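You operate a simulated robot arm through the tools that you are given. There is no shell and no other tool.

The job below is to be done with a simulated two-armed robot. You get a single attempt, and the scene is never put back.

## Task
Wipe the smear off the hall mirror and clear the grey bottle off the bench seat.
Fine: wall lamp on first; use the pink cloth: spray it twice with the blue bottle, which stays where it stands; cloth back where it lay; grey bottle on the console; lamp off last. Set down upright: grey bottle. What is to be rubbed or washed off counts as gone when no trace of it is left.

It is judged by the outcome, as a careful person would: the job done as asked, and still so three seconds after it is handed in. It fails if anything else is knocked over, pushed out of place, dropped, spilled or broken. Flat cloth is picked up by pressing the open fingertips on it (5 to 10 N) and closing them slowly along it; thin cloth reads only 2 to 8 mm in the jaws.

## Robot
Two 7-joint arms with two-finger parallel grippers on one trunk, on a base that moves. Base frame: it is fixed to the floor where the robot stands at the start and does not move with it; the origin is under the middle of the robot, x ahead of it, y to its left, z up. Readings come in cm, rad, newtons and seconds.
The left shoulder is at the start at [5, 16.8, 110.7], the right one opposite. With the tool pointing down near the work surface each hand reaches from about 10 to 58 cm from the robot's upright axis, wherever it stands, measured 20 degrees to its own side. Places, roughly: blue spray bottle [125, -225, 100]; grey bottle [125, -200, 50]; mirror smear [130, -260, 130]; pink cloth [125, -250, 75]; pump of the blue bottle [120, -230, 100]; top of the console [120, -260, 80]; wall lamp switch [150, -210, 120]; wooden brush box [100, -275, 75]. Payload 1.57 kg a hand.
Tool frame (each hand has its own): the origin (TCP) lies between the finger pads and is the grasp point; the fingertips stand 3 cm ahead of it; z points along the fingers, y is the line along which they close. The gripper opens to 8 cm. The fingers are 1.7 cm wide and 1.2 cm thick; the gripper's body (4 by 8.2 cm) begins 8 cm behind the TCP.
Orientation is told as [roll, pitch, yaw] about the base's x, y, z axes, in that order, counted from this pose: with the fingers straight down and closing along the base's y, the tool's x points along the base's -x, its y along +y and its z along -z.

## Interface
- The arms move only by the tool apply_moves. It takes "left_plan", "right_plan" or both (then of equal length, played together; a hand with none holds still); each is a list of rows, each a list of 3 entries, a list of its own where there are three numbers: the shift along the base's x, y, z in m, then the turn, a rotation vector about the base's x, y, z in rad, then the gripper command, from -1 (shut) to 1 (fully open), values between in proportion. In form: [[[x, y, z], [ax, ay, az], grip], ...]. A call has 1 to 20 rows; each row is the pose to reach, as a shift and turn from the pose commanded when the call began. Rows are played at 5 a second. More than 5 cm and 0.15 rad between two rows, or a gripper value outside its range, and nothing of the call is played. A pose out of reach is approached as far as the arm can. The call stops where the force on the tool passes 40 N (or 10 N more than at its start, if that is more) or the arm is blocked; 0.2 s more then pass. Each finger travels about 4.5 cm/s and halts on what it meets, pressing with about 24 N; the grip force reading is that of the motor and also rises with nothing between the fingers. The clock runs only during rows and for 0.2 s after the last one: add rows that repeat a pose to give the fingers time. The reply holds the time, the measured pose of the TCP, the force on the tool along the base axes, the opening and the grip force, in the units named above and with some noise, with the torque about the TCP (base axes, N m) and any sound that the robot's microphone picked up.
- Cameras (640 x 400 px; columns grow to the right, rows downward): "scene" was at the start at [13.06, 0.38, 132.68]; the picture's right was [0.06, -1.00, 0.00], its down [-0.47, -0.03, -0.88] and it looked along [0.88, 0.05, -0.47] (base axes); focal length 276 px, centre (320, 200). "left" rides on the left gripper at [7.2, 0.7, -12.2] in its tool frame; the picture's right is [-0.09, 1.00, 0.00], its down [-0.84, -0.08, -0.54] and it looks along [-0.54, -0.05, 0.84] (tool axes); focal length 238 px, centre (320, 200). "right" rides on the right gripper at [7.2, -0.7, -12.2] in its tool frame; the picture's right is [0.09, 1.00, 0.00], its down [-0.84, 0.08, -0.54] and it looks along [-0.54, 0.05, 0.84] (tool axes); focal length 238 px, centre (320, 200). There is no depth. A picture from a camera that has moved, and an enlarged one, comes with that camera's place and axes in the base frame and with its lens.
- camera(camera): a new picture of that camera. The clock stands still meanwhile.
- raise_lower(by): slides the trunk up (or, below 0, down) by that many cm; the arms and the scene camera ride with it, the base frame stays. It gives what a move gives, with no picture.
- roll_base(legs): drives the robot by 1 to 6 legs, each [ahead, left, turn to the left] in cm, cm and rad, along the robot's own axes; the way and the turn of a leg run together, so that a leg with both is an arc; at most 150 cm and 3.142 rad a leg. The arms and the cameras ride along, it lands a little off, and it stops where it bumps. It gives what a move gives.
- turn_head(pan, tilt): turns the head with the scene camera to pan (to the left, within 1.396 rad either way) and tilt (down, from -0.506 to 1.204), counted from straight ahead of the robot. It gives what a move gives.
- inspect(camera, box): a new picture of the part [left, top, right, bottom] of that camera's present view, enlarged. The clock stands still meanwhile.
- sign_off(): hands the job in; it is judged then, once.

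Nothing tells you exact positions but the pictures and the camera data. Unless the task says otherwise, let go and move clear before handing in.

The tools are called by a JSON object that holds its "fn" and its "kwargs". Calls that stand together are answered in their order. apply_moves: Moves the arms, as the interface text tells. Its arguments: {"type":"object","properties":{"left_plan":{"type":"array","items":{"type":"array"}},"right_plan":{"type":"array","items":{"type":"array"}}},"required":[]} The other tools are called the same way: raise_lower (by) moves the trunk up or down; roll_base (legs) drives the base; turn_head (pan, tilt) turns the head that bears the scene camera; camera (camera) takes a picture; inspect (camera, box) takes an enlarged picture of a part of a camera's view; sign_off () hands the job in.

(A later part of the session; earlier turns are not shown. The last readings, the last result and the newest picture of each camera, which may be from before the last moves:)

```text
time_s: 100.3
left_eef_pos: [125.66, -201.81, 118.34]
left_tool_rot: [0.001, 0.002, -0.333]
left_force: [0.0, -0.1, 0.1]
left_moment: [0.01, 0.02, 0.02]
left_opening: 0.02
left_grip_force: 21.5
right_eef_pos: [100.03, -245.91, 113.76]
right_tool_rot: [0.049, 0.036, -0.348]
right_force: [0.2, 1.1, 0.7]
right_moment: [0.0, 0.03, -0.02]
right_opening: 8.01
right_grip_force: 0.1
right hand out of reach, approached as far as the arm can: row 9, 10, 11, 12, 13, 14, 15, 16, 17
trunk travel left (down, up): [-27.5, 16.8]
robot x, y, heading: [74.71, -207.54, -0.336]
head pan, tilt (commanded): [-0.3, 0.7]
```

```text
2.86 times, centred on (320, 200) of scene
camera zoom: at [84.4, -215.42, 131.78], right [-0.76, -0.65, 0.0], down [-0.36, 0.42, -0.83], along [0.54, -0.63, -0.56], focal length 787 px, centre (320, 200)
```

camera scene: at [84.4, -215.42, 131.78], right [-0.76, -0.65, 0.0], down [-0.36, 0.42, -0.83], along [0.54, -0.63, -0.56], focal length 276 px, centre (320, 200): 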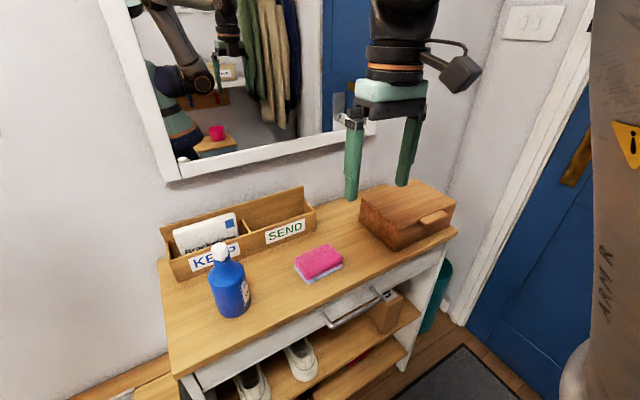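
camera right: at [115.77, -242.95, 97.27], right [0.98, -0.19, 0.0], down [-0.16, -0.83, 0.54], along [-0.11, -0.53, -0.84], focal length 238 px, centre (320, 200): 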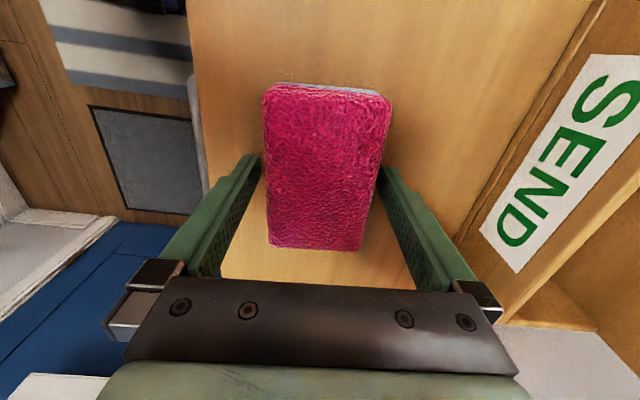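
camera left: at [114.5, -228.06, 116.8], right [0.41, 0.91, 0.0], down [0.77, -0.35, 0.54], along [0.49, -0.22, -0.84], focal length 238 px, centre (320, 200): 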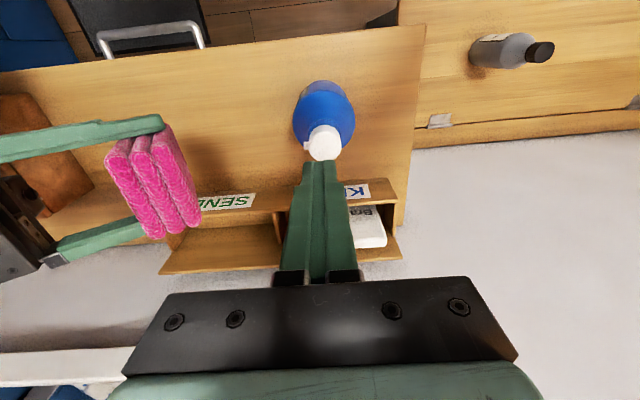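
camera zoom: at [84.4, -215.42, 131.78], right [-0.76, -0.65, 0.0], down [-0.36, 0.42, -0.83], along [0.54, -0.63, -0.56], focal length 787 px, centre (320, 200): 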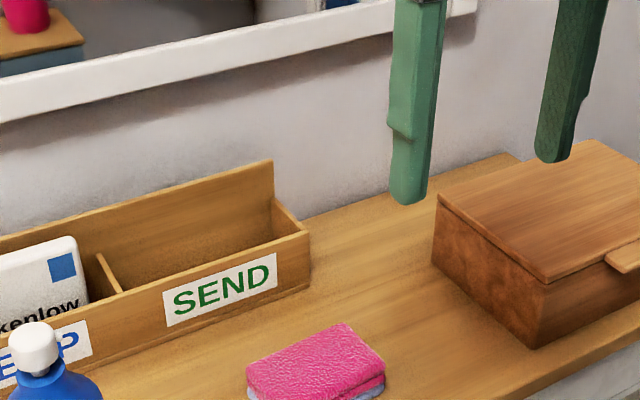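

My head camera got nudged sideways by the raised right elbow, so I should take the right arm out of that posture. The cloth is back in place. First I turn the head away from the arm and look.

{"fn": "turn_head", "kwargs": {"pan": 0.1, "tilt": 0.6}}

{"fn": "camera", "kwargs": {"camera": "scene"}}

{"fn": "camera", "kwargs": {"camera": "left"}}

{"fn": "camera", "kwargs": {"camera": "right"}}

```text
time_s: 101.2
left_eef_pos: [125.58, -201.75, 118.33]
left_tool_rot: [-0.001, 0.0, -0.333]
left_force: [-1.0, 0.5, -0.4]
left_moment: [0.01, 0.0, 0.03]
left_opening: 0.02
left_grip_force: 21.3
right_eef_pos: [100.08, -245.98, 113.91]
right_tool_rot: [0.049, 0.035, -0.351]
right_force: [-0.1, 0.1, 0.6]
right_moment: [-0.02, -0.02, 0.02]
right_opening: 8.0
right_grip_force: 0.0
trunk travel left (down, up): [-27.5, 16.8]
robot x, y, heading: [74.62, -206.91, -0.329]
head pan, tilt (commanded): [0.099, 0.6]
```

```text
taken
camera scene: at [84.35, -215.46, 131.8], right [-0.76, -0.65, 0.0], down [-0.36, 0.42, -0.83], along [0.54, -0.64, -0.55], focal length 276 px, centre (320, 200)
```

scene: 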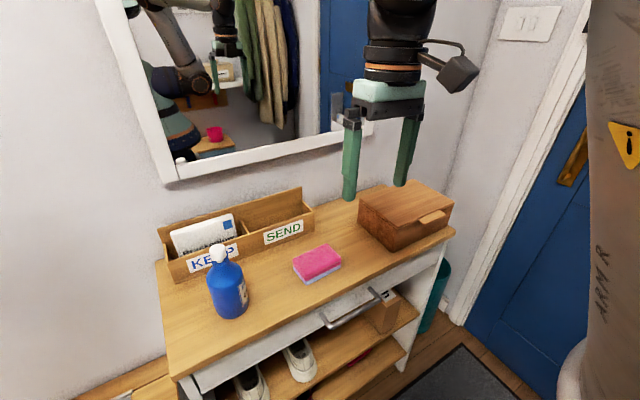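

```text
taken
camera left: at [119.09, -198.79, 130.6], right [0.41, 0.91, 0.0], down [0.77, -0.35, 0.54], along [0.49, -0.22, -0.84], focal length 238 px, centre (320, 200)
```

left: 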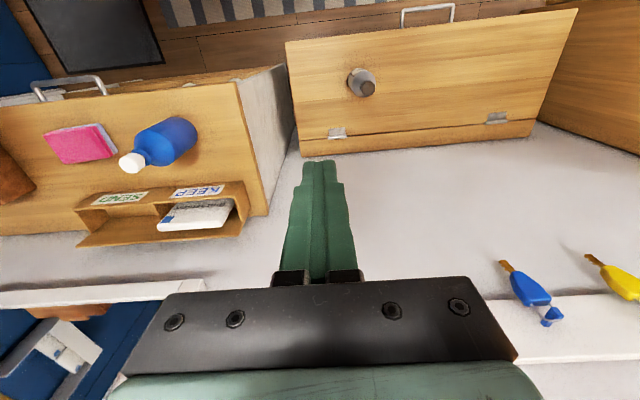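

```text
taken
camera right: at [93.4, -244.99, 126.29], right [0.26, 0.97, 0.05], down [0.82, -0.24, 0.52], along [0.51, -0.09, -0.86], focal length 238 px, centre (320, 200)
```

right: 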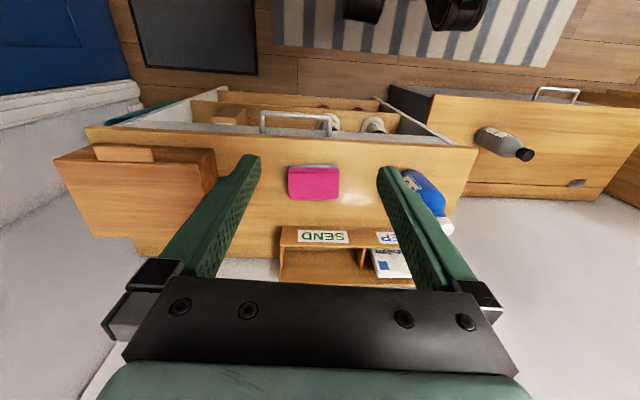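

The right elbow seems to be leaning on my head. I'll draw the right hand forward and slightly down/right (over free space above the console) to pull the elbow off.

{"fn": "apply_moves", "kwargs": {"right_plan": [[[0.0289, -0.0234, -0.015], [0, 0, 0], 1], [[0.0578, -0.0468, -0.03], [0, 0, 0], 1], [[0.0867, -0.0701, -0.045], [0, 0, 0], 1], [[0.1156, -0.0935, -0.06], [0, 0, 0], 1], [[0.1156, -0.0935, -0.06], [0, 0, 0], 1]]}}

{"fn": "camera", "kwargs": {"camera": "scene"}}

```text
time_s: 102.4
left_eef_pos: [125.47, -201.67, 118.21]
left_tool_rot: [-0.001, 0.001, -0.333]
left_force: [-0.8, 0.3, -0.6]
left_moment: [0.01, 0.01, 0.02]
left_opening: 0.0
left_grip_force: 21.0
right_eef_pos: [111.87, -254.78, 109.33]
right_tool_rot: [-0.005, 0.003, -0.336]
right_force: [0.4, -0.6, -0.3]
right_moment: [-0.01, 0.02, -0.04]
right_opening: 8.0
right_grip_force: 0.0
trunk travel left (down, up): [-27.5, 16.8]
robot x, y, heading: [74.74, -207.21, -0.332]
head pan, tilt (commanded): [0.099, 0.6]
```

```text
taken
camera scene: at [87.19, -210.72, 131.69], right [-0.23, -0.97, 0.0], down [-0.55, 0.13, -0.83], along [0.8, -0.19, -0.56], focal length 276 px, centre (320, 200)
```

scene: 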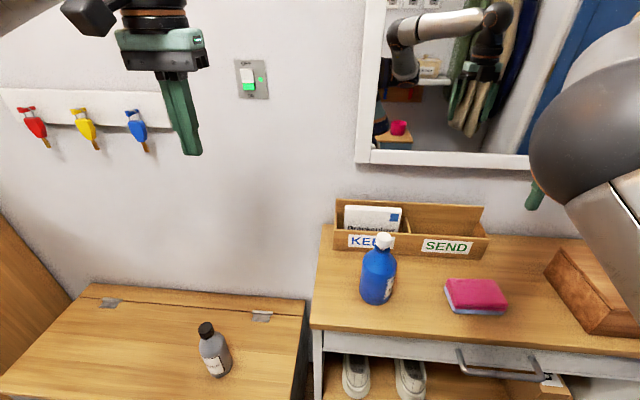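

The head is free again. Now I look closely at the grey bottle to plan grasping it by its cap with the left hand.

{"fn": "inspect", "kwargs": {"camera": "scene", "box": [180, 300, 280, 400]}}

{"fn": "inspect", "kwargs": {"camera": "left", "box": [320, 40, 400, 120]}}

{"fn": "inspect", "kwargs": {"camera": "scene", "box": [320, 190, 540, 350]}}

```text
4.00 times, centred on (230, 350) of scene
camera zoom: at [87.19, -210.72, 131.69], right [-0.23, -0.97, 0.0], down [-0.55, 0.13, -0.83], along [0.8, -0.19, -0.56], focal length 1102 px, centre (680, -400)
```

zoom: 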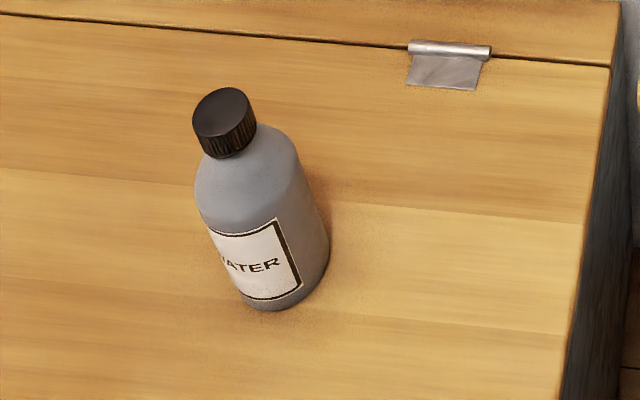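

```text
5.00 times, centred on (360, 80) of left
camera zoom: at [119.07, -198.75, 130.61], right [0.41, 0.91, 0.0], down [0.77, -0.35, 0.54], along [0.49, -0.22, -0.84], focal length 1192 px, centre (120, 800)
```

zoom: 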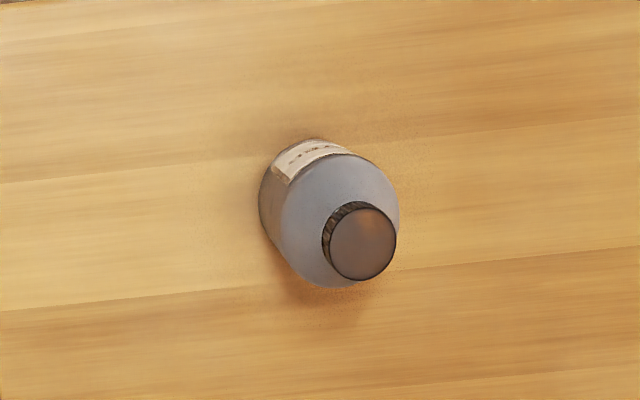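

```text
2.50 times, centred on (430, 270) of scene
camera zoom: at [87.19, -210.72, 131.69], right [-0.23, -0.97, 0.0], down [-0.55, 0.13, -0.83], along [0.8, -0.19, -0.56], focal length 689 px, centre (45, 25)
```

zoom: 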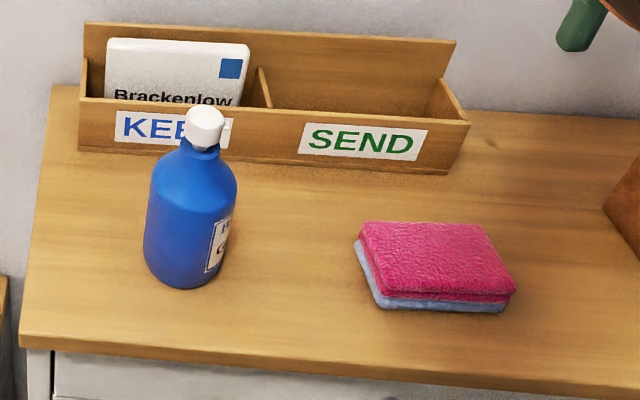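

The cap is ~3.9 cm wide with its top at about [U 187.9, V −137, z 66]; I'll move the left hand above it with the fingers half open.

{"fn": "apply_moves", "kwargs": {"left_plan": [[[0.0216, 0.0345, 0], [0, 0, 0], 0.5], [[0.0432, 0.0689, 0], [0, 0, 0], 0.5], [[0.0648, 0.1034, 0], [0, 0, 0], 0.5], [[0.0648, 0.1034, -0.045], [0, 0, 0], 0.5], [[0.0648, 0.1034, -0.09], [0, 0, 0], 0.5], [[0.0648, 0.1034, -0.135], [0, 0, 0], 0.5], [[0.0648, 0.1034, -0.18], [0, 0, 0], 0.5], [[0.0648, 0.1034, -0.225], [0, 0, 0], 0.5], [[0.0648, 0.1034, -0.27], [0, 0, 0], 0.5], [[0.0648, 0.1034, -0.315], [0, 0, 0], 0.5], [[0.0648, 0.1034, -0.36], [0, 0, 0], 0.5], [[0.0648, 0.1034, -0.36], [0, 0, 0], 0.5]]}}

{"fn": "camera", "kwargs": {"camera": "left"}}

{"fn": "camera", "kwargs": {"camera": "scene"}}

```text
time_s: 105.0
left_eef_pos: [132.02, -191.41, 82.28]
left_tool_rot: [0.0, 0.001, -0.333]
left_force: [0.3, 0.6, -0.1]
left_moment: [0.0, 0.0, 0.01]
left_opening: 6.0
left_grip_force: 0.0
right_eef_pos: [111.81, -254.89, 109.34]
right_tool_rot: [-0.005, 0.001, -0.335]
right_force: [0.4, 0.1, -0.2]
right_moment: [0.0, -0.01, -0.02]
right_opening: 7.99
right_grip_force: 0.0
trunk travel left (down, up): [-27.5, 16.8]
robot x, y, heading: [74.61, -207.34, -0.336]
head pan, tilt (commanded): [0.099, 0.6]
```

```text
taken
camera left: at [125.54, -188.42, 94.47], right [0.41, 0.91, 0.0], down [0.76, -0.35, 0.54], along [0.49, -0.22, -0.84], focal length 238 px, centre (320, 200)
```

left: 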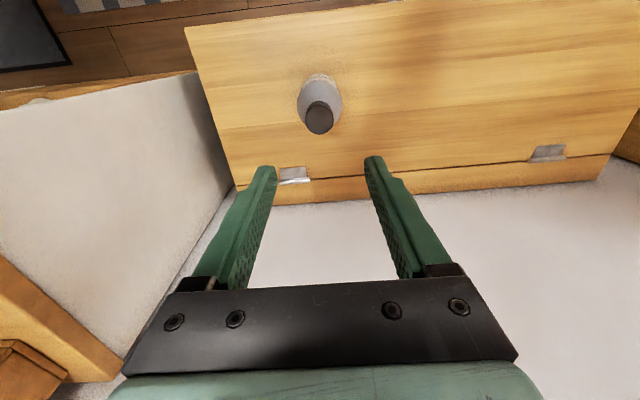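

```text
taken
camera scene: at [87.21, -210.76, 131.69], right [-0.23, -0.97, 0.0], down [-0.55, 0.13, -0.83], along [0.8, -0.19, -0.56], focal length 276 px, centre (320, 200)
```

scene: 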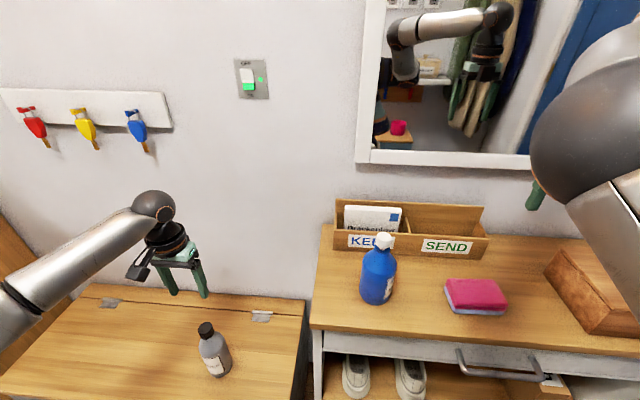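

The cap appears right under the tool axis. Zooming to confirm alignment.

{"fn": "inspect", "kwargs": {"camera": "left", "box": [280, 60, 360, 140]}}

```text
5.00 times, centred on (320, 100) of left
camera zoom: at [125.54, -188.42, 94.47], right [0.41, 0.91, 0.0], down [0.76, -0.35, 0.54], along [0.49, -0.22, -0.84], focal length 1192 px, centre (320, 700)
```

zoom: 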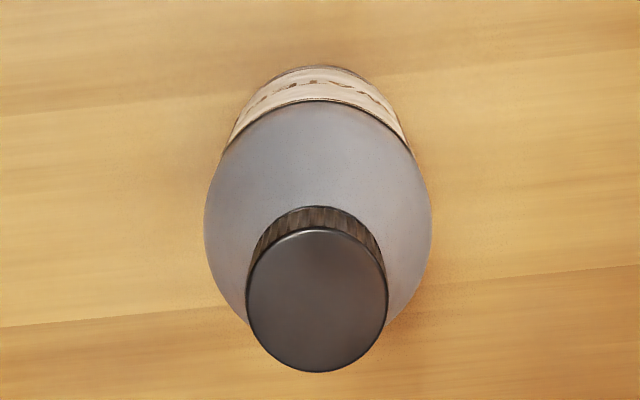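

Alignment is within 2 mm. Descending with the fingers around the cap, in two stages.

{"fn": "apply_moves", "kwargs": {"left_plan": [[[0, 0, -0.04], [0, 0, 0], 0.5], [[0, 0, -0.08], [0, 0, 0], 0.5], [[0, 0, -0.11], [0, 0, 0], 0.5], [[0, 0, -0.135], [0, 0, 0], 0.5], [[0, 0, -0.135], [0, 0, 0], 0.5]]}}

{"fn": "camera", "kwargs": {"camera": "left"}}

{"fn": "inspect", "kwargs": {"camera": "scene", "box": [130, 270, 290, 400]}}

```text
time_s: 106.2
left_eef_pos: [132.02, -191.41, 68.74]
left_tool_rot: [0.001, 0.001, -0.337]
left_force: [0.4, 0.4, -0.2]
left_moment: [-0.02, -0.02, 0.0]
left_opening: 5.97
left_grip_force: 0.0
right_eef_pos: [111.86, -254.92, 109.37]
right_tool_rot: [-0.006, 0.0, -0.338]
right_force: [-0.1, -0.1, 0.7]
right_moment: [0.0, 0.03, 0.0]
right_opening: 8.01
right_grip_force: 0.0
trunk travel left (down, up): [-27.5, 16.8]
robot x, y, heading: [74.81, -207.35, -0.335]
head pan, tilt (commanded): [0.099, 0.6]
```

```text
taken
camera left: at [125.6, -188.42, 80.92], right [0.41, 0.91, 0.0], down [0.76, -0.35, 0.54], along [0.49, -0.22, -0.84], focal length 238 px, centre (320, 200)
```

left: 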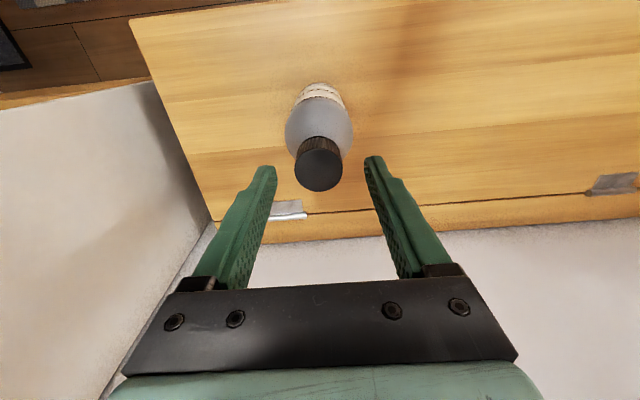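

```text
3.08 times, centred on (210, 335) of scene
camera zoom: at [87.21, -210.75, 131.69], right [-0.23, -0.97, 0.0], down [-0.55, 0.13, -0.83], along [0.8, -0.19, -0.56], focal length 848 px, centre (658, -215)
```

zoom: 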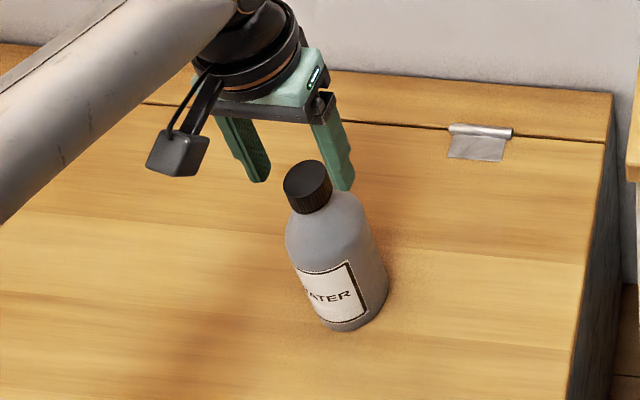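

The cap sits centered between the fingers; its top is around z 65.3. Lowering ~2.7 cm so the pads wrap the cap, then closing.

{"fn": "apply_moves", "kwargs": {"left_plan": [[[0, 0, -0.01], [0, 0, 0], 0.5], [[0, 0, -0.02], [0, 0, 0], 0.5], [[0, 0, -0.027], [0, 0, 0], 0.5], [[0, 0, -0.027], [0, 0, 0], 0.5]]}}

{"fn": "inspect", "kwargs": {"camera": "scene", "box": [150, 290, 270, 390]}}

{"fn": "camera", "kwargs": {"camera": "left"}}

```text
time_s: 107.2
left_eef_pos: [132.22, -191.37, 65.9]
left_tool_rot: [0.001, 0.001, -0.333]
left_force: [-0.8, 0.0, 0.3]
left_moment: [-0.02, -0.01, 0.0]
left_opening: 6.0
left_grip_force: 0.2
right_eef_pos: [111.74, -254.96, 109.35]
right_tool_rot: [-0.007, -0.001, -0.337]
right_force: [0.1, 1.3, 0.0]
right_moment: [0.0, -0.01, 0.03]
right_opening: 8.0
right_grip_force: 0.1
trunk travel left (down, up): [-27.5, 16.8]
robot x, y, heading: [75.05, -207.02, -0.338]
head pan, tilt (commanded): [0.099, 0.6]
```

```text
4.00 times, centred on (210, 340) of scene
camera zoom: at [87.21, -210.76, 131.69], right [-0.23, -0.97, 0.0], down [-0.55, 0.13, -0.83], along [0.8, -0.19, -0.56], focal length 1102 px, centre (760, -360)
```

zoom: 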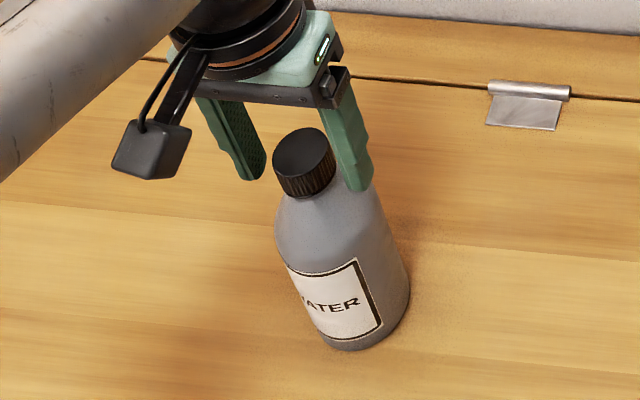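

```text
taken
camera left: at [125.61, -188.43, 78.31], right [0.41, 0.91, 0.0], down [0.77, -0.35, 0.54], along [0.49, -0.22, -0.84], focal length 238 px, centre (320, 200)
```

left: 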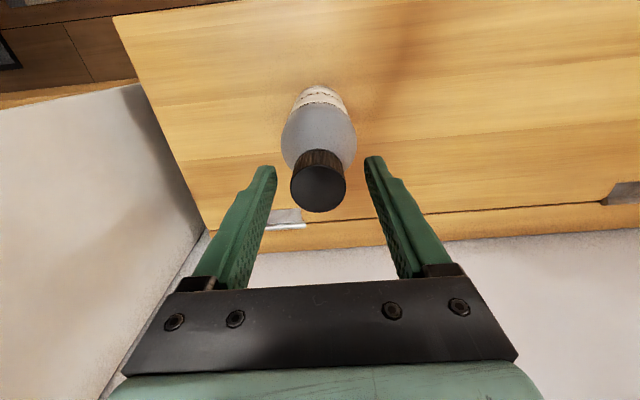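

Centered on the cap. Closing gently.

{"fn": "apply_moves", "kwargs": {"left_plan": [[[0, 0, 0], [0, 0, 0], 0.25], [[0, 0, 0], [0, 0, 0], 0.05], [[0, 0, 0], [0, 0, 0], -0.1], [[0, 0, 0], [0, 0, 0], -0.25], [[0, 0, 0], [0, 0, 0], -0.5], [[0, 0, 0], [0, 0, 0], -0.5]]}}

{"fn": "inspect", "kwargs": {"camera": "scene", "box": [150, 290, 270, 390]}}

```text
time_s: 108.6
left_eef_pos: [132.13, -191.52, 66.04]
left_tool_rot: [-0.001, 0.001, -0.334]
left_force: [0.5, -0.6, -0.4]
left_moment: [-0.18, 0.08, 0.0]
left_opening: 3.28
left_grip_force: 23.5
right_eef_pos: [111.83, -254.86, 109.34]
right_tool_rot: [-0.006, 0.003, -0.337]
right_force: [0.7, 0.3, -0.1]
right_moment: [-0.02, 0.01, -0.01]
right_opening: 8.03
right_grip_force: 0.1
trunk travel left (down, up): [-27.5, 16.8]
robot x, y, heading: [75.04, -207.14, -0.338]
head pan, tilt (commanded): [0.099, 0.6]
```

```text
4.00 times, centred on (210, 340) of scene
camera zoom: at [87.22, -210.76, 131.69], right [-0.23, -0.97, 0.0], down [-0.55, 0.13, -0.83], along [0.8, -0.19, -0.56], focal length 1102 px, centre (760, -360)
```

zoom: 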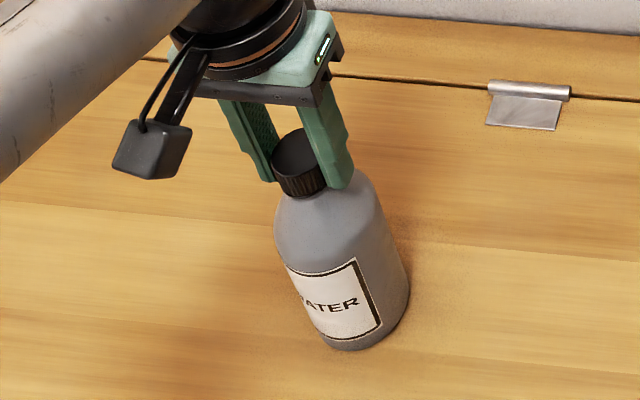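

The cap is gripped (3.3 cm, 23.5 N). Lifting a little first to test the hold.

{"fn": "apply_moves", "kwargs": {"left_plan": [[[0, 0, 0.005], [0, 0, 0], -0.5], [[0, 0, 0.02], [0, 0, 0], -0.5], [[0, 0, 0.04], [0, 0, 0], -0.5], [[0, 0, 0.04], [0, 0, 0], -0.5]]}}

{"fn": "camera", "kwargs": {"camera": "scene"}}

{"fn": "camera", "kwargs": {"camera": "left"}}

```text
time_s: 109.6
left_eef_pos: [132.27, -191.4, 70.26]
left_tool_rot: [-0.002, 0.002, -0.334]
left_force: [-0.7, -0.2, -2.4]
left_moment: [0.05, 0.03, 0.0]
left_opening: 3.27
left_grip_force: 23.8
right_eef_pos: [111.91, -254.92, 109.27]
right_tool_rot: [-0.005, 0.002, -0.337]
right_force: [0.7, 0.1, 0.0]
right_moment: [0.02, 0.02, 0.02]
right_opening: 8.0
right_grip_force: 0.1
trunk travel left (down, up): [-27.5, 16.8]
robot x, y, heading: [74.63, -207.12, -0.335]
head pan, tilt (commanded): [0.099, 0.6]
```

```text
taken
camera scene: at [87.25, -210.74, 131.68], right [-0.23, -0.97, 0.0], down [-0.55, 0.13, -0.82], along [0.8, -0.19, -0.57], focal length 276 px, centre (320, 200)
```

scene: 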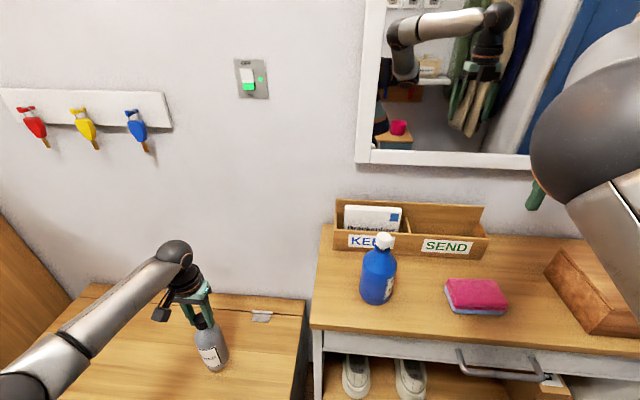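

```text
taken
camera left: at [125.72, -188.42, 82.48], right [0.41, 0.91, 0.0], down [0.77, -0.35, 0.54], along [0.49, -0.22, -0.84], focal length 238 px, centre (320, 200)
```

left: 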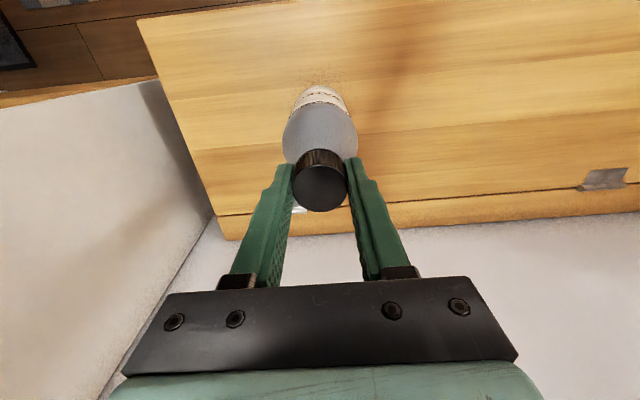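

The bottle is light and held firmly. Lifting it to clear the console height and drawing it back toward me.

{"fn": "apply_moves", "kwargs": {"left_plan": [[[0, 0, 0.04], [0, 0, 0], -0.5], [[0, 0, 0.08], [0, 0, 0], -0.5], [[0, 0, 0.12], [0, 0, 0], -0.5], [[-0.0142, 0.005, 0.16], [0, 0, 0], -0.5], [[-0.0283, 0.0099, 0.2], [0, 0, 0], -0.5], [[-0.0425, 0.0149, 0.24], [0, 0, 0], -0.5], [[-0.0566, 0.0198, 0.28], [0, 0, 0], -0.5], [[-0.0708, 0.0248, 0.32], [0, 0, 0], -0.5], [[-0.085, 0.0298, 0.355], [0, 0, 0], -0.5], [[-0.0991, 0.0347, 0.385], [0, 0, 0], -0.5], [[-0.0991, 0.0347, 0.385], [0, 0, 0], -0.5]]}}

{"fn": "camera", "kwargs": {"camera": "scene"}}

```text
time_s: 112.0
left_eef_pos: [122.15, -188.08, 108.7]
left_tool_rot: [-0.003, 0.002, -0.334]
left_force: [1.4, -0.4, -5.0]
left_moment: [-0.05, 0.0, -0.03]
left_opening: 3.29
left_grip_force: 23.7
right_eef_pos: [111.83, -254.86, 109.41]
right_tool_rot: [-0.006, 0.002, -0.338]
right_force: [-0.3, -0.5, -0.2]
right_moment: [-0.05, -0.01, -0.04]
right_opening: 8.01
right_grip_force: 0.1
trunk travel left (down, up): [-27.5, 16.8]
robot x, y, heading: [74.97, -206.97, -0.339]
head pan, tilt (commanded): [0.099, 0.6]
```

```text
taken
camera scene: at [87.26, -210.74, 131.68], right [-0.23, -0.97, 0.0], down [-0.55, 0.13, -0.82], along [0.8, -0.19, -0.57], focal length 276 px, centre (320, 200)
```

scene: 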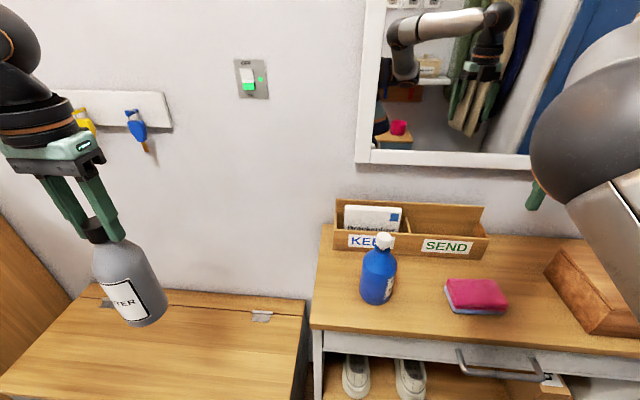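

Bottle is raised to ~87 cm at its base. My left arm can't reach the free spot between the blue bottle and the cloth from here, so I'll slide the base 16 cm to the right.

{"fn": "roll_base", "kwargs": {"legs": [[0, -16, 0]]}}

{"fn": "camera", "kwargs": {"camera": "scene"}}

{"fn": "camera", "kwargs": {"camera": "left"}}

```text
time_s: 114.0
left_eef_pos: [116.91, -203.4, 108.75]
left_tool_rot: [-0.001, 0.0, -0.333]
left_force: [0.3, -0.4, -3.5]
left_moment: [0.04, -0.02, 0.01]
left_opening: 3.29
left_grip_force: 24.0
right_eef_pos: [106.5, -269.95, 109.3]
right_tool_rot: [-0.007, 0.002, -0.336]
right_force: [0.7, 0.6, -0.6]
right_moment: [0.03, -0.01, 0.0]
right_opening: 7.99
right_grip_force: 0.0
trunk travel left (down, up): [-27.5, 16.8]
robot x, y, heading: [69.5, -222.61, -0.336]
head pan, tilt (commanded): [0.099, 0.6]
```

```text
taken
camera scene: at [81.96, -225.94, 131.69], right [-0.23, -0.97, 0.0], down [-0.55, 0.13, -0.82], along [0.8, -0.19, -0.57], focal length 276 px, centre (320, 200)
```

scene: 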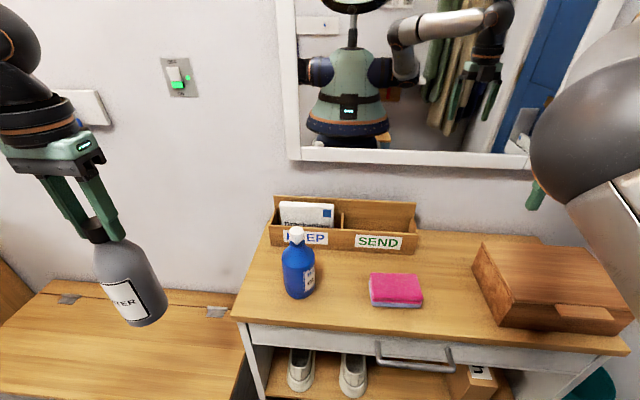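

```text
taken
camera left: at [110.39, -200.31, 121.02], right [0.41, 0.91, 0.0], down [0.77, -0.35, 0.54], along [0.49, -0.22, -0.84], focal length 238 px, centre (320, 200)
```

left: 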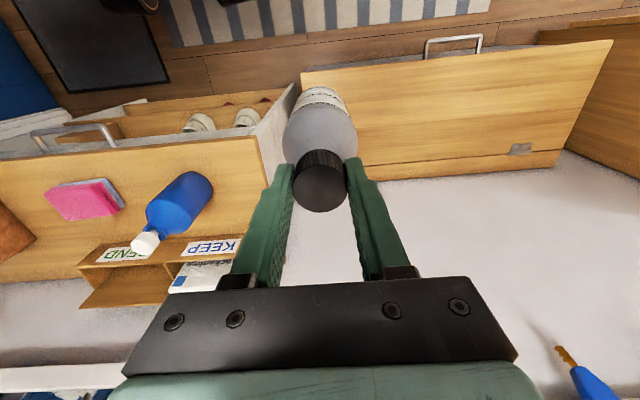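

I'm positioned; the free gap between the blue bottle (edge V≈−181) and the cloth (edge V≈−193) is ~12 cm wide. I'll first shift the right hand a bit further right for clearance, then carry the bottle right along the front of the console.

{"fn": "apply_moves", "kwargs": {"right_plan": [[[-0.0132, -0.0378, 0], [0, 0, 0], 1], [[-0.0264, -0.0755, 0], [0, 0, 0], 1], [[-0.0264, -0.0755, 0], [0, 0, 0], 1]]}}

{"fn": "apply_moves", "kwargs": {"left_plan": [[[-0.014, -0.0399, 0], [0, 0, 0], -0.5], [[-0.028, -0.0798, 0], [0, 0, 0], -0.5], [[-0.0419, -0.1196, 0], [0, 0, 0], -0.5], [[-0.0559, -0.1595, 0], [0, 0, 0], -0.5], [[-0.0559, -0.1595, 0], [0, 0, 0], -0.5]]}}

{"fn": "camera", "kwargs": {"camera": "scene"}}

{"fn": "camera", "kwargs": {"camera": "left"}}

```text
time_s: 114.8
left_eef_pos: [116.86, -203.29, 108.69]
left_tool_rot: [0.001, 0.001, -0.332]
left_force: [0.6, 0.0, -4.4]
left_moment: [0.01, 0.0, 0.04]
left_opening: 3.25
left_grip_force: 24.2
right_eef_pos: [104.1, -277.55, 109.37]
right_tool_rot: [-0.005, 0.001, -0.335]
right_force: [0.8, 0.1, 0.0]
right_moment: [-0.03, 0.04, -0.01]
right_opening: 8.01
right_grip_force: 0.1
trunk travel left (down, up): [-27.5, 16.8]
robot x, y, heading: [69.58, -222.28, -0.331]
head pan, tilt (commanded): [0.099, 0.6]
```

```text
time_s: 116.0
left_eef_pos: [111.19, -219.33, 108.75]
left_tool_rot: [-0.001, 0.002, -0.333]
left_force: [0.5, 0.2, -5.3]
left_moment: [0.0, 0.02, -0.01]
left_opening: 3.28
left_grip_force: 23.8
right_eef_pos: [104.08, -277.52, 109.34]
right_tool_rot: [-0.005, 0.002, -0.334]
right_force: [0.2, 0.0, 0.2]
right_moment: [0.03, -0.03, 0.01]
right_opening: 8.0
right_grip_force: 0.1
trunk travel left (down, up): [-27.5, 16.8]
robot x, y, heading: [69.78, -222.36, -0.333]
head pan, tilt (commanded): [0.099, 0.6]
```

```text
taken
camera scene: at [81.97, -225.89, 131.69], right [-0.23, -0.97, 0.0], down [-0.55, 0.13, -0.82], along [0.8, -0.19, -0.57], focal length 276 px, centre (320, 200)
```

scene: 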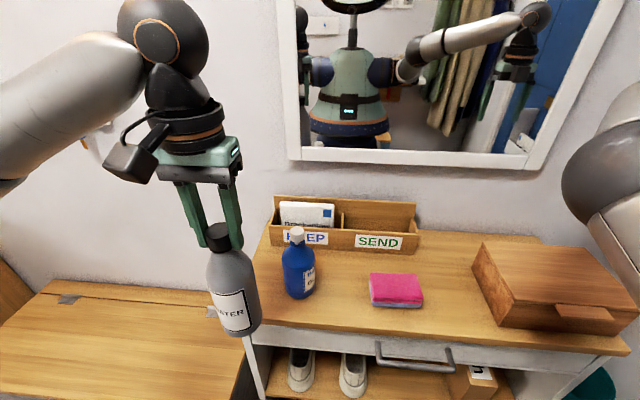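

```text
taken
camera left: at [104.69, -216.36, 121.15], right [0.41, 0.91, 0.0], down [0.77, -0.35, 0.54], along [0.49, -0.22, -0.84], focal length 238 px, centre (320, 200)
```

left: 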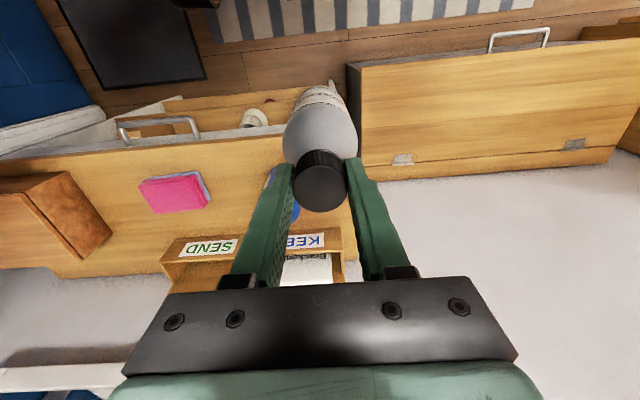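

Clear of everything so far. Continuing right to the gap's line.

{"fn": "apply_moves", "kwargs": {"left_plan": [[[-0.014, -0.0399, 0], [0, 0, 0], -0.5], [[-0.028, -0.0798, 0], [0, 0, 0], -0.5], [[-0.0419, -0.1196, 0], [0, 0, 0], -0.5], [[-0.0559, -0.1595, 0], [0, 0, 0], -0.5], [[-0.0559, -0.1595, 0], [0, 0, 0], -0.5]]}}

{"fn": "camera", "kwargs": {"camera": "scene"}}

{"fn": "camera", "kwargs": {"camera": "left"}}

```text
time_s: 117.2
left_eef_pos: [105.96, -235.41, 108.86]
left_tool_rot: [0.0, 0.001, -0.335]
left_force: [-0.7, 0.4, -3.8]
left_moment: [0.03, 0.02, 0.01]
left_opening: 3.28
left_grip_force: 23.8
right_eef_pos: [103.93, -277.53, 109.31]
right_tool_rot: [-0.005, 0.002, -0.335]
right_force: [0.3, -0.3, 0.0]
right_moment: [0.04, -0.04, -0.01]
right_opening: 7.99
right_grip_force: 0.1
trunk travel left (down, up): [-27.5, 16.8]
robot x, y, heading: [69.36, -222.39, -0.331]
head pan, tilt (commanded): [0.099, 0.6]
```

```text
taken
camera scene: at [81.97, -225.9, 131.69], right [-0.23, -0.97, 0.0], down [-0.55, 0.13, -0.82], along [0.8, -0.19, -0.57], focal length 276 px, centre (320, 200)
```

scene: 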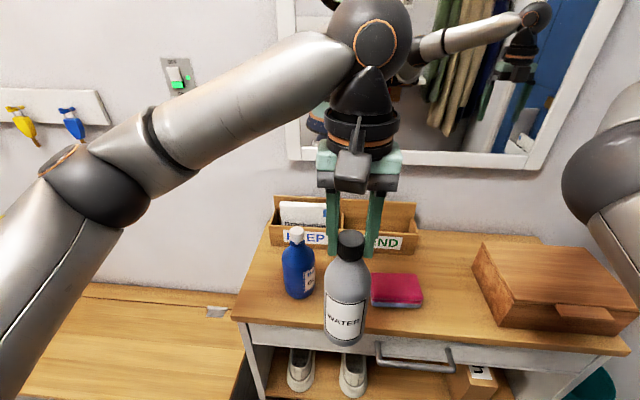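

```text
taken
camera left: at [99.36, -232.44, 121.14], right [0.41, 0.91, 0.0], down [0.77, -0.35, 0.54], along [0.49, -0.22, -0.84], focal length 238 px, centre (320, 200)
```

left: 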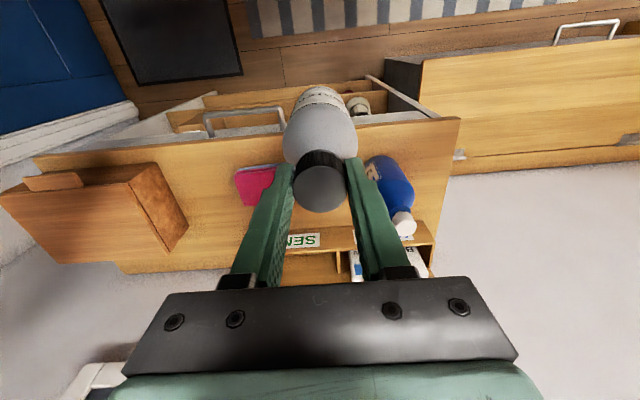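

The bottle is in line with the gap. Moving it forward over the console between blue bottle and cloth.

{"fn": "apply_moves", "kwargs": {"left_plan": [[[0.0283, -0.0099, 0], [0, 0, 0], -0.5], [[0.0566, -0.0198, 0], [0, 0, 0], -0.5], [[0.0849, -0.0298, 0], [0, 0, 0], -0.5], [[0.1151, -0.0403, 0], [0, 0, 0], -0.5], [[0.1151, -0.0403, 0], [0, 0, 0], -0.5]]}}

{"fn": "camera", "kwargs": {"camera": "scene"}}

{"fn": "camera", "kwargs": {"camera": "left"}}

{"fn": "camera", "kwargs": {"camera": "right"}}

```text
time_s: 118.4
left_eef_pos: [117.14, -239.14, 108.8]
left_tool_rot: [-0.001, 0.001, -0.333]
left_force: [0.6, 0.3, -2.6]
left_moment: [-0.04, 0.03, 0.0]
left_opening: 3.29
left_grip_force: 23.8
right_eef_pos: [104.09, -277.68, 109.24]
right_tool_rot: [-0.005, 0.002, -0.336]
right_force: [0.0, 0.1, -0.1]
right_moment: [-0.02, -0.01, 0.0]
right_opening: 7.99
right_grip_force: 0.1
trunk travel left (down, up): [-27.5, 16.8]
robot x, y, heading: [69.65, -222.48, -0.338]
head pan, tilt (commanded): [0.099, 0.6]
```

```text
taken
camera scene: at [81.96, -225.92, 131.69], right [-0.23, -0.97, 0.0], down [-0.55, 0.13, -0.82], along [0.8, -0.19, -0.57], focal length 276 px, centre (320, 200)
```

scene: 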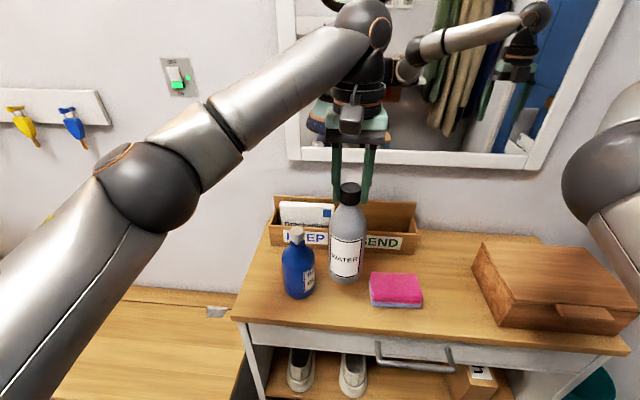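

```text
taken
camera left: at [110.71, -236.24, 121.11], right [0.41, 0.91, 0.0], down [0.77, -0.35, 0.54], along [0.49, -0.22, -0.84], focal length 238 px, centre (320, 200)
```

left: 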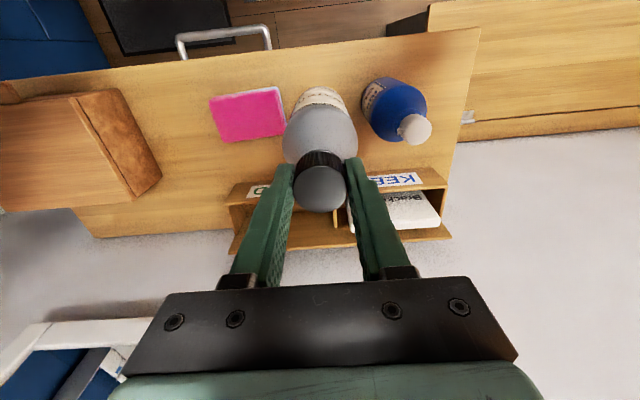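

```text
taken
camera right: at [97.22, -275.9, 121.51], right [0.24, 0.97, 0.0], down [0.82, -0.2, 0.54], along [0.52, -0.13, -0.84], focal length 238 px, centre (320, 200)
```

right: 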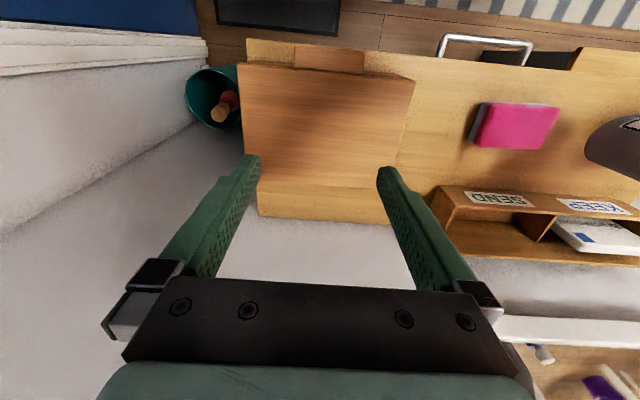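

The bottle hovers over the gap with ~2.5 cm clearance to both sides. Lowering toward the console.

{"fn": "apply_moves", "kwargs": {"left_plan": [[[0.002, -0.0007, -0.015], [0, 0, 0], -0.5], [[0.002, -0.0007, -0.03], [0, 0, 0], -0.5], [[0.002, -0.0007, -0.042], [0, 0, 0], -0.5], [[0.002, -0.0007, -0.05], [0, 0, 0], -0.5]]}}

{"fn": "inspect", "kwargs": {"camera": "scene", "box": [250, 180, 440, 330]}}

```text
time_s: 119.4
left_eef_pos: [117.37, -239.34, 103.74]
left_tool_rot: [0.002, 0.001, -0.333]
left_force: [-0.1, 0.5, -3.6]
left_moment: [-0.01, 0.01, -0.02]
left_opening: 3.28
left_grip_force: 24.4
right_eef_pos: [104.03, -277.55, 109.34]
right_tool_rot: [-0.006, 0.003, -0.335]
right_force: [0.3, -0.7, 0.6]
right_moment: [-0.01, 0.0, -0.01]
right_opening: 8.0
right_grip_force: 0.1
trunk travel left (down, up): [-27.5, 16.8]
robot x, y, heading: [69.53, -222.25, -0.333]
head pan, tilt (commanded): [0.099, 0.6]
```

```text
2.67 times, centred on (345, 255) of scene
camera zoom: at [81.98, -225.94, 131.68], right [-0.23, -0.97, 0.0], down [-0.55, 0.13, -0.82], along [0.8, -0.19, -0.57], focal length 735 px, centre (253, 53)
```

zoom: 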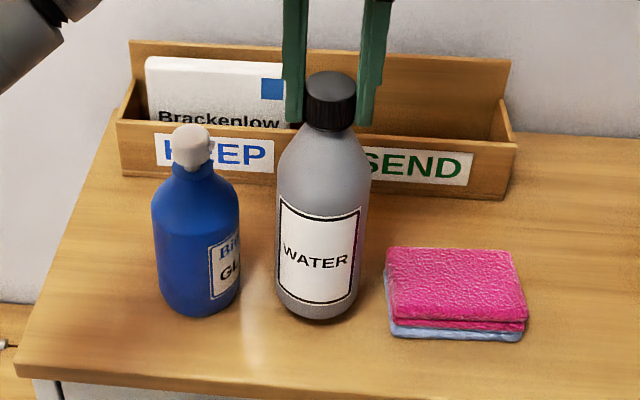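

Just above the surface now. Lowering in 2 mm steps until contact.

{"fn": "apply_moves", "kwargs": {"left_plan": [[[0, 0, -0.002], [0, 0, 0], -0.5], [[0, 0, -0.004], [0, 0, 0], -0.5], [[0, 0, -0.006], [0, 0, 0], -0.5], [[0, 0, -0.008], [0, 0, 0], -0.5]]}}

```text
time_s: 120.4
left_eef_pos: [117.6, -239.07, 102.86]
left_tool_rot: [0.001, 0.002, -0.332]
left_force: [0.6, -0.4, -3.8]
left_moment: [0.01, 0.02, 0.01]
left_opening: 3.29
left_grip_force: 23.7
right_eef_pos: [103.95, -277.63, 109.25]
right_tool_rot: [-0.004, 0.001, -0.336]
right_force: [0.4, -0.3, -0.6]
right_moment: [-0.01, 0.03, -0.02]
right_opening: 8.01
right_grip_force: 0.1
trunk travel left (down, up): [-27.5, 16.8]
robot x, y, heading: [69.28, -222.2, -0.332]
head pan, tilt (commanded): [0.099, 0.6]
```

{"fn": "apply_moves", "kwargs": {"left_plan": [[[0, 0, -0.002], [0, 0, 0], -0.5], [[0, 0, -0.004], [0, 0, 0], -0.5]]}}

{"fn": "inspect", "kwargs": {"camera": "scene", "box": [280, 220, 400, 320]}}

```text
time_s: 121.0
left_eef_pos: [117.43, -239.25, 102.46]
left_tool_rot: [0.0, 0.0, -0.331]
left_force: [0.2, 0.1, -4.3]
left_moment: [-0.02, -0.01, 0.0]
left_opening: 3.27
left_grip_force: 24.2
right_eef_pos: [104.08, -277.59, 109.31]
right_tool_rot: [-0.005, 0.001, -0.336]
right_force: [-0.4, 0.1, -0.6]
right_moment: [-0.01, 0.03, 0.02]
right_opening: 7.99
right_grip_force: 0.1
trunk travel left (down, up): [-27.5, 16.8]
robot x, y, heading: [69.6, -222.24, -0.333]
head pan, tilt (commanded): [0.099, 0.6]
```

```text
4.00 times, centred on (340, 270) of scene
camera zoom: at [81.97, -225.94, 131.69], right [-0.23, -0.97, 0.0], down [-0.55, 0.13, -0.82], along [0.8, -0.19, -0.57], focal length 1102 px, centre (240, -80)
```

zoom: 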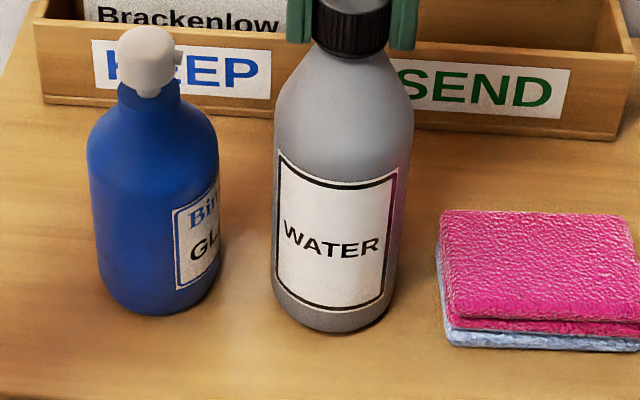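

Still hanging free; a few more small steps.

{"fn": "apply_moves", "kwargs": {"left_plan": [[[0, 0, -0.0015], [0, 0, 0], -0.5], [[0, 0, -0.003], [0, 0, 0], -0.5], [[0, 0, -0.0045], [0, 0, 0], -0.5]]}}

```text
time_s: 121.8
left_eef_pos: [117.35, -239.28, 102.12]
left_tool_rot: [0.0, 0.001, -0.332]
left_force: [0.3, -1.1, 0.8]
left_moment: [0.06, 0.06, 0.0]
left_opening: 3.28
left_grip_force: 24.2
right_eef_pos: [104.0, -277.68, 109.34]
right_tool_rot: [-0.005, 0.002, -0.336]
right_force: [0.5, 0.5, -0.1]
right_moment: [0.02, -0.03, 0.01]
right_opening: 8.01
right_grip_force: 0.1
trunk travel left (down, up): [-27.5, 16.8]
robot x, y, heading: [69.75, -222.21, -0.329]
head pan, tilt (commanded): [0.099, 0.6]
```

The base touches the console (force went from −4 to +1 N). Opening the fingers gently.

{"fn": "apply_moves", "kwargs": {"left_plan": [[[0, 0, 0], [0, 0, 0], -0.25], [[0, 0, 0], [0, 0, 0], -0.15], [[0, 0, 0], [0, 0, 0], -0.05], [[0, 0, 0], [0, 0, 0], 0.1], [[0, 0, 0], [0, 0, 0], 0.3], [[0, 0, 0], [0, 0, 0], 0.5], [[0, 0, 0], [0, 0, 0], 0.5]]}}

{"fn": "inspect", "kwargs": {"camera": "scene", "box": [250, 170, 440, 320]}}

{"fn": "camera", "kwargs": {"camera": "left"}}

```text
time_s: 123.4
left_eef_pos: [117.25, -239.39, 102.08]
left_tool_rot: [0.0, 0.0, -0.332]
left_force: [-0.3, -0.4, -0.5]
left_moment: [-0.01, 0.0, -0.02]
left_opening: 5.99
left_grip_force: 0.1
right_eef_pos: [103.93, -277.54, 109.42]
right_tool_rot: [-0.004, 0.002, -0.335]
right_force: [0.1, -0.3, 0.2]
right_moment: [0.0, 0.01, -0.02]
right_opening: 7.99
right_grip_force: 0.0
trunk travel left (down, up): [-27.5, 16.8]
robot x, y, heading: [69.73, -222.55, -0.335]
head pan, tilt (commanded): [0.099, 0.6]
```

```text
2.67 times, centred on (345, 245) of scene
camera zoom: at [81.94, -225.92, 131.69], right [-0.23, -0.97, 0.0], down [-0.55, 0.13, -0.83], along [0.8, -0.19, -0.56], focal length 735 px, centre (253, 80)
```

zoom: 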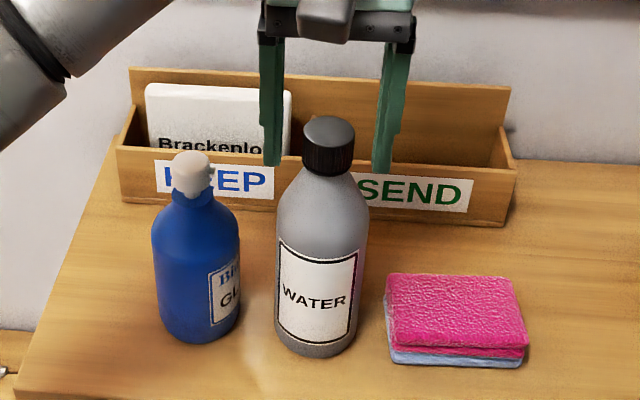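

```text
taken
camera left: at [110.9, -236.27, 114.37], right [0.41, 0.91, 0.0], down [0.77, -0.35, 0.54], along [0.49, -0.22, -0.84], focal length 238 px, centre (320, 200)
```

left: 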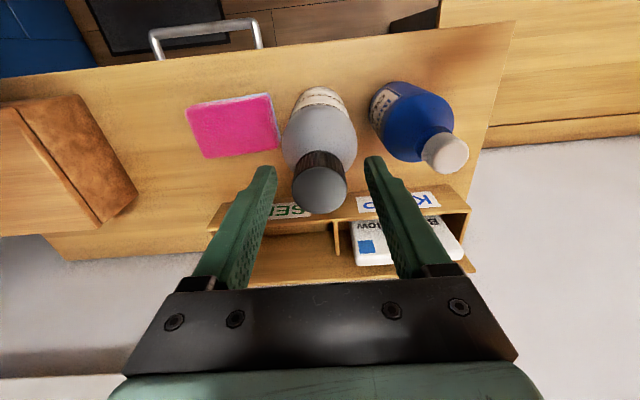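

The grey bottle stands upright on its own. Raising the left hand straight up, then back.

{"fn": "apply_moves", "kwargs": {"left_plan": [[[0, 0, 0.02], [0, 0, 0], 0.5], [[0, 0, 0.05], [0, 0, 0], 0.5], [[0, 0, 0.085], [0, 0, 0], 0.5], [[-0.0283, 0.0099, 0.105], [0, 0, 0], 0.5], [[-0.0566, 0.0198, 0.12], [0, 0, 0], 0.5], [[-0.085, 0.0298, 0.135], [0, 0, 0], 0.5], [[-0.1132, 0.0397, 0.15], [0, 0, 0], 0.5], [[-0.1132, 0.0397, 0.15], [0, 0, 0], -1]]}}

{"fn": "camera", "kwargs": {"camera": "scene"}}

```text
time_s: 125.2
left_eef_pos: [106.13, -235.23, 116.94]
left_tool_rot: [0.001, -0.002, -0.331]
left_force: [0.8, 0.2, 0.0]
left_moment: [-0.01, 0.01, -0.01]
left_opening: 2.57
left_grip_force: 0.0
right_eef_pos: [103.91, -277.46, 109.38]
right_tool_rot: [-0.005, 0.001, -0.335]
right_force: [-0.5, 0.1, 0.4]
right_moment: [0.01, 0.0, 0.01]
right_opening: 8.02
right_grip_force: 0.1
trunk travel left (down, up): [-27.5, 16.8]
robot x, y, heading: [69.82, -222.48, -0.334]
head pan, tilt (commanded): [0.099, 0.6]
```

```text
taken
camera scene: at [81.95, -225.93, 131.69], right [-0.23, -0.97, 0.0], down [-0.55, 0.13, -0.82], along [0.8, -0.19, -0.57], focal length 276 px, centre (320, 200)
```

scene: 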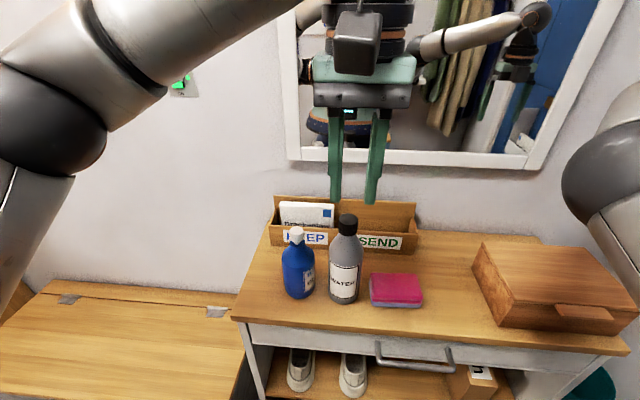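

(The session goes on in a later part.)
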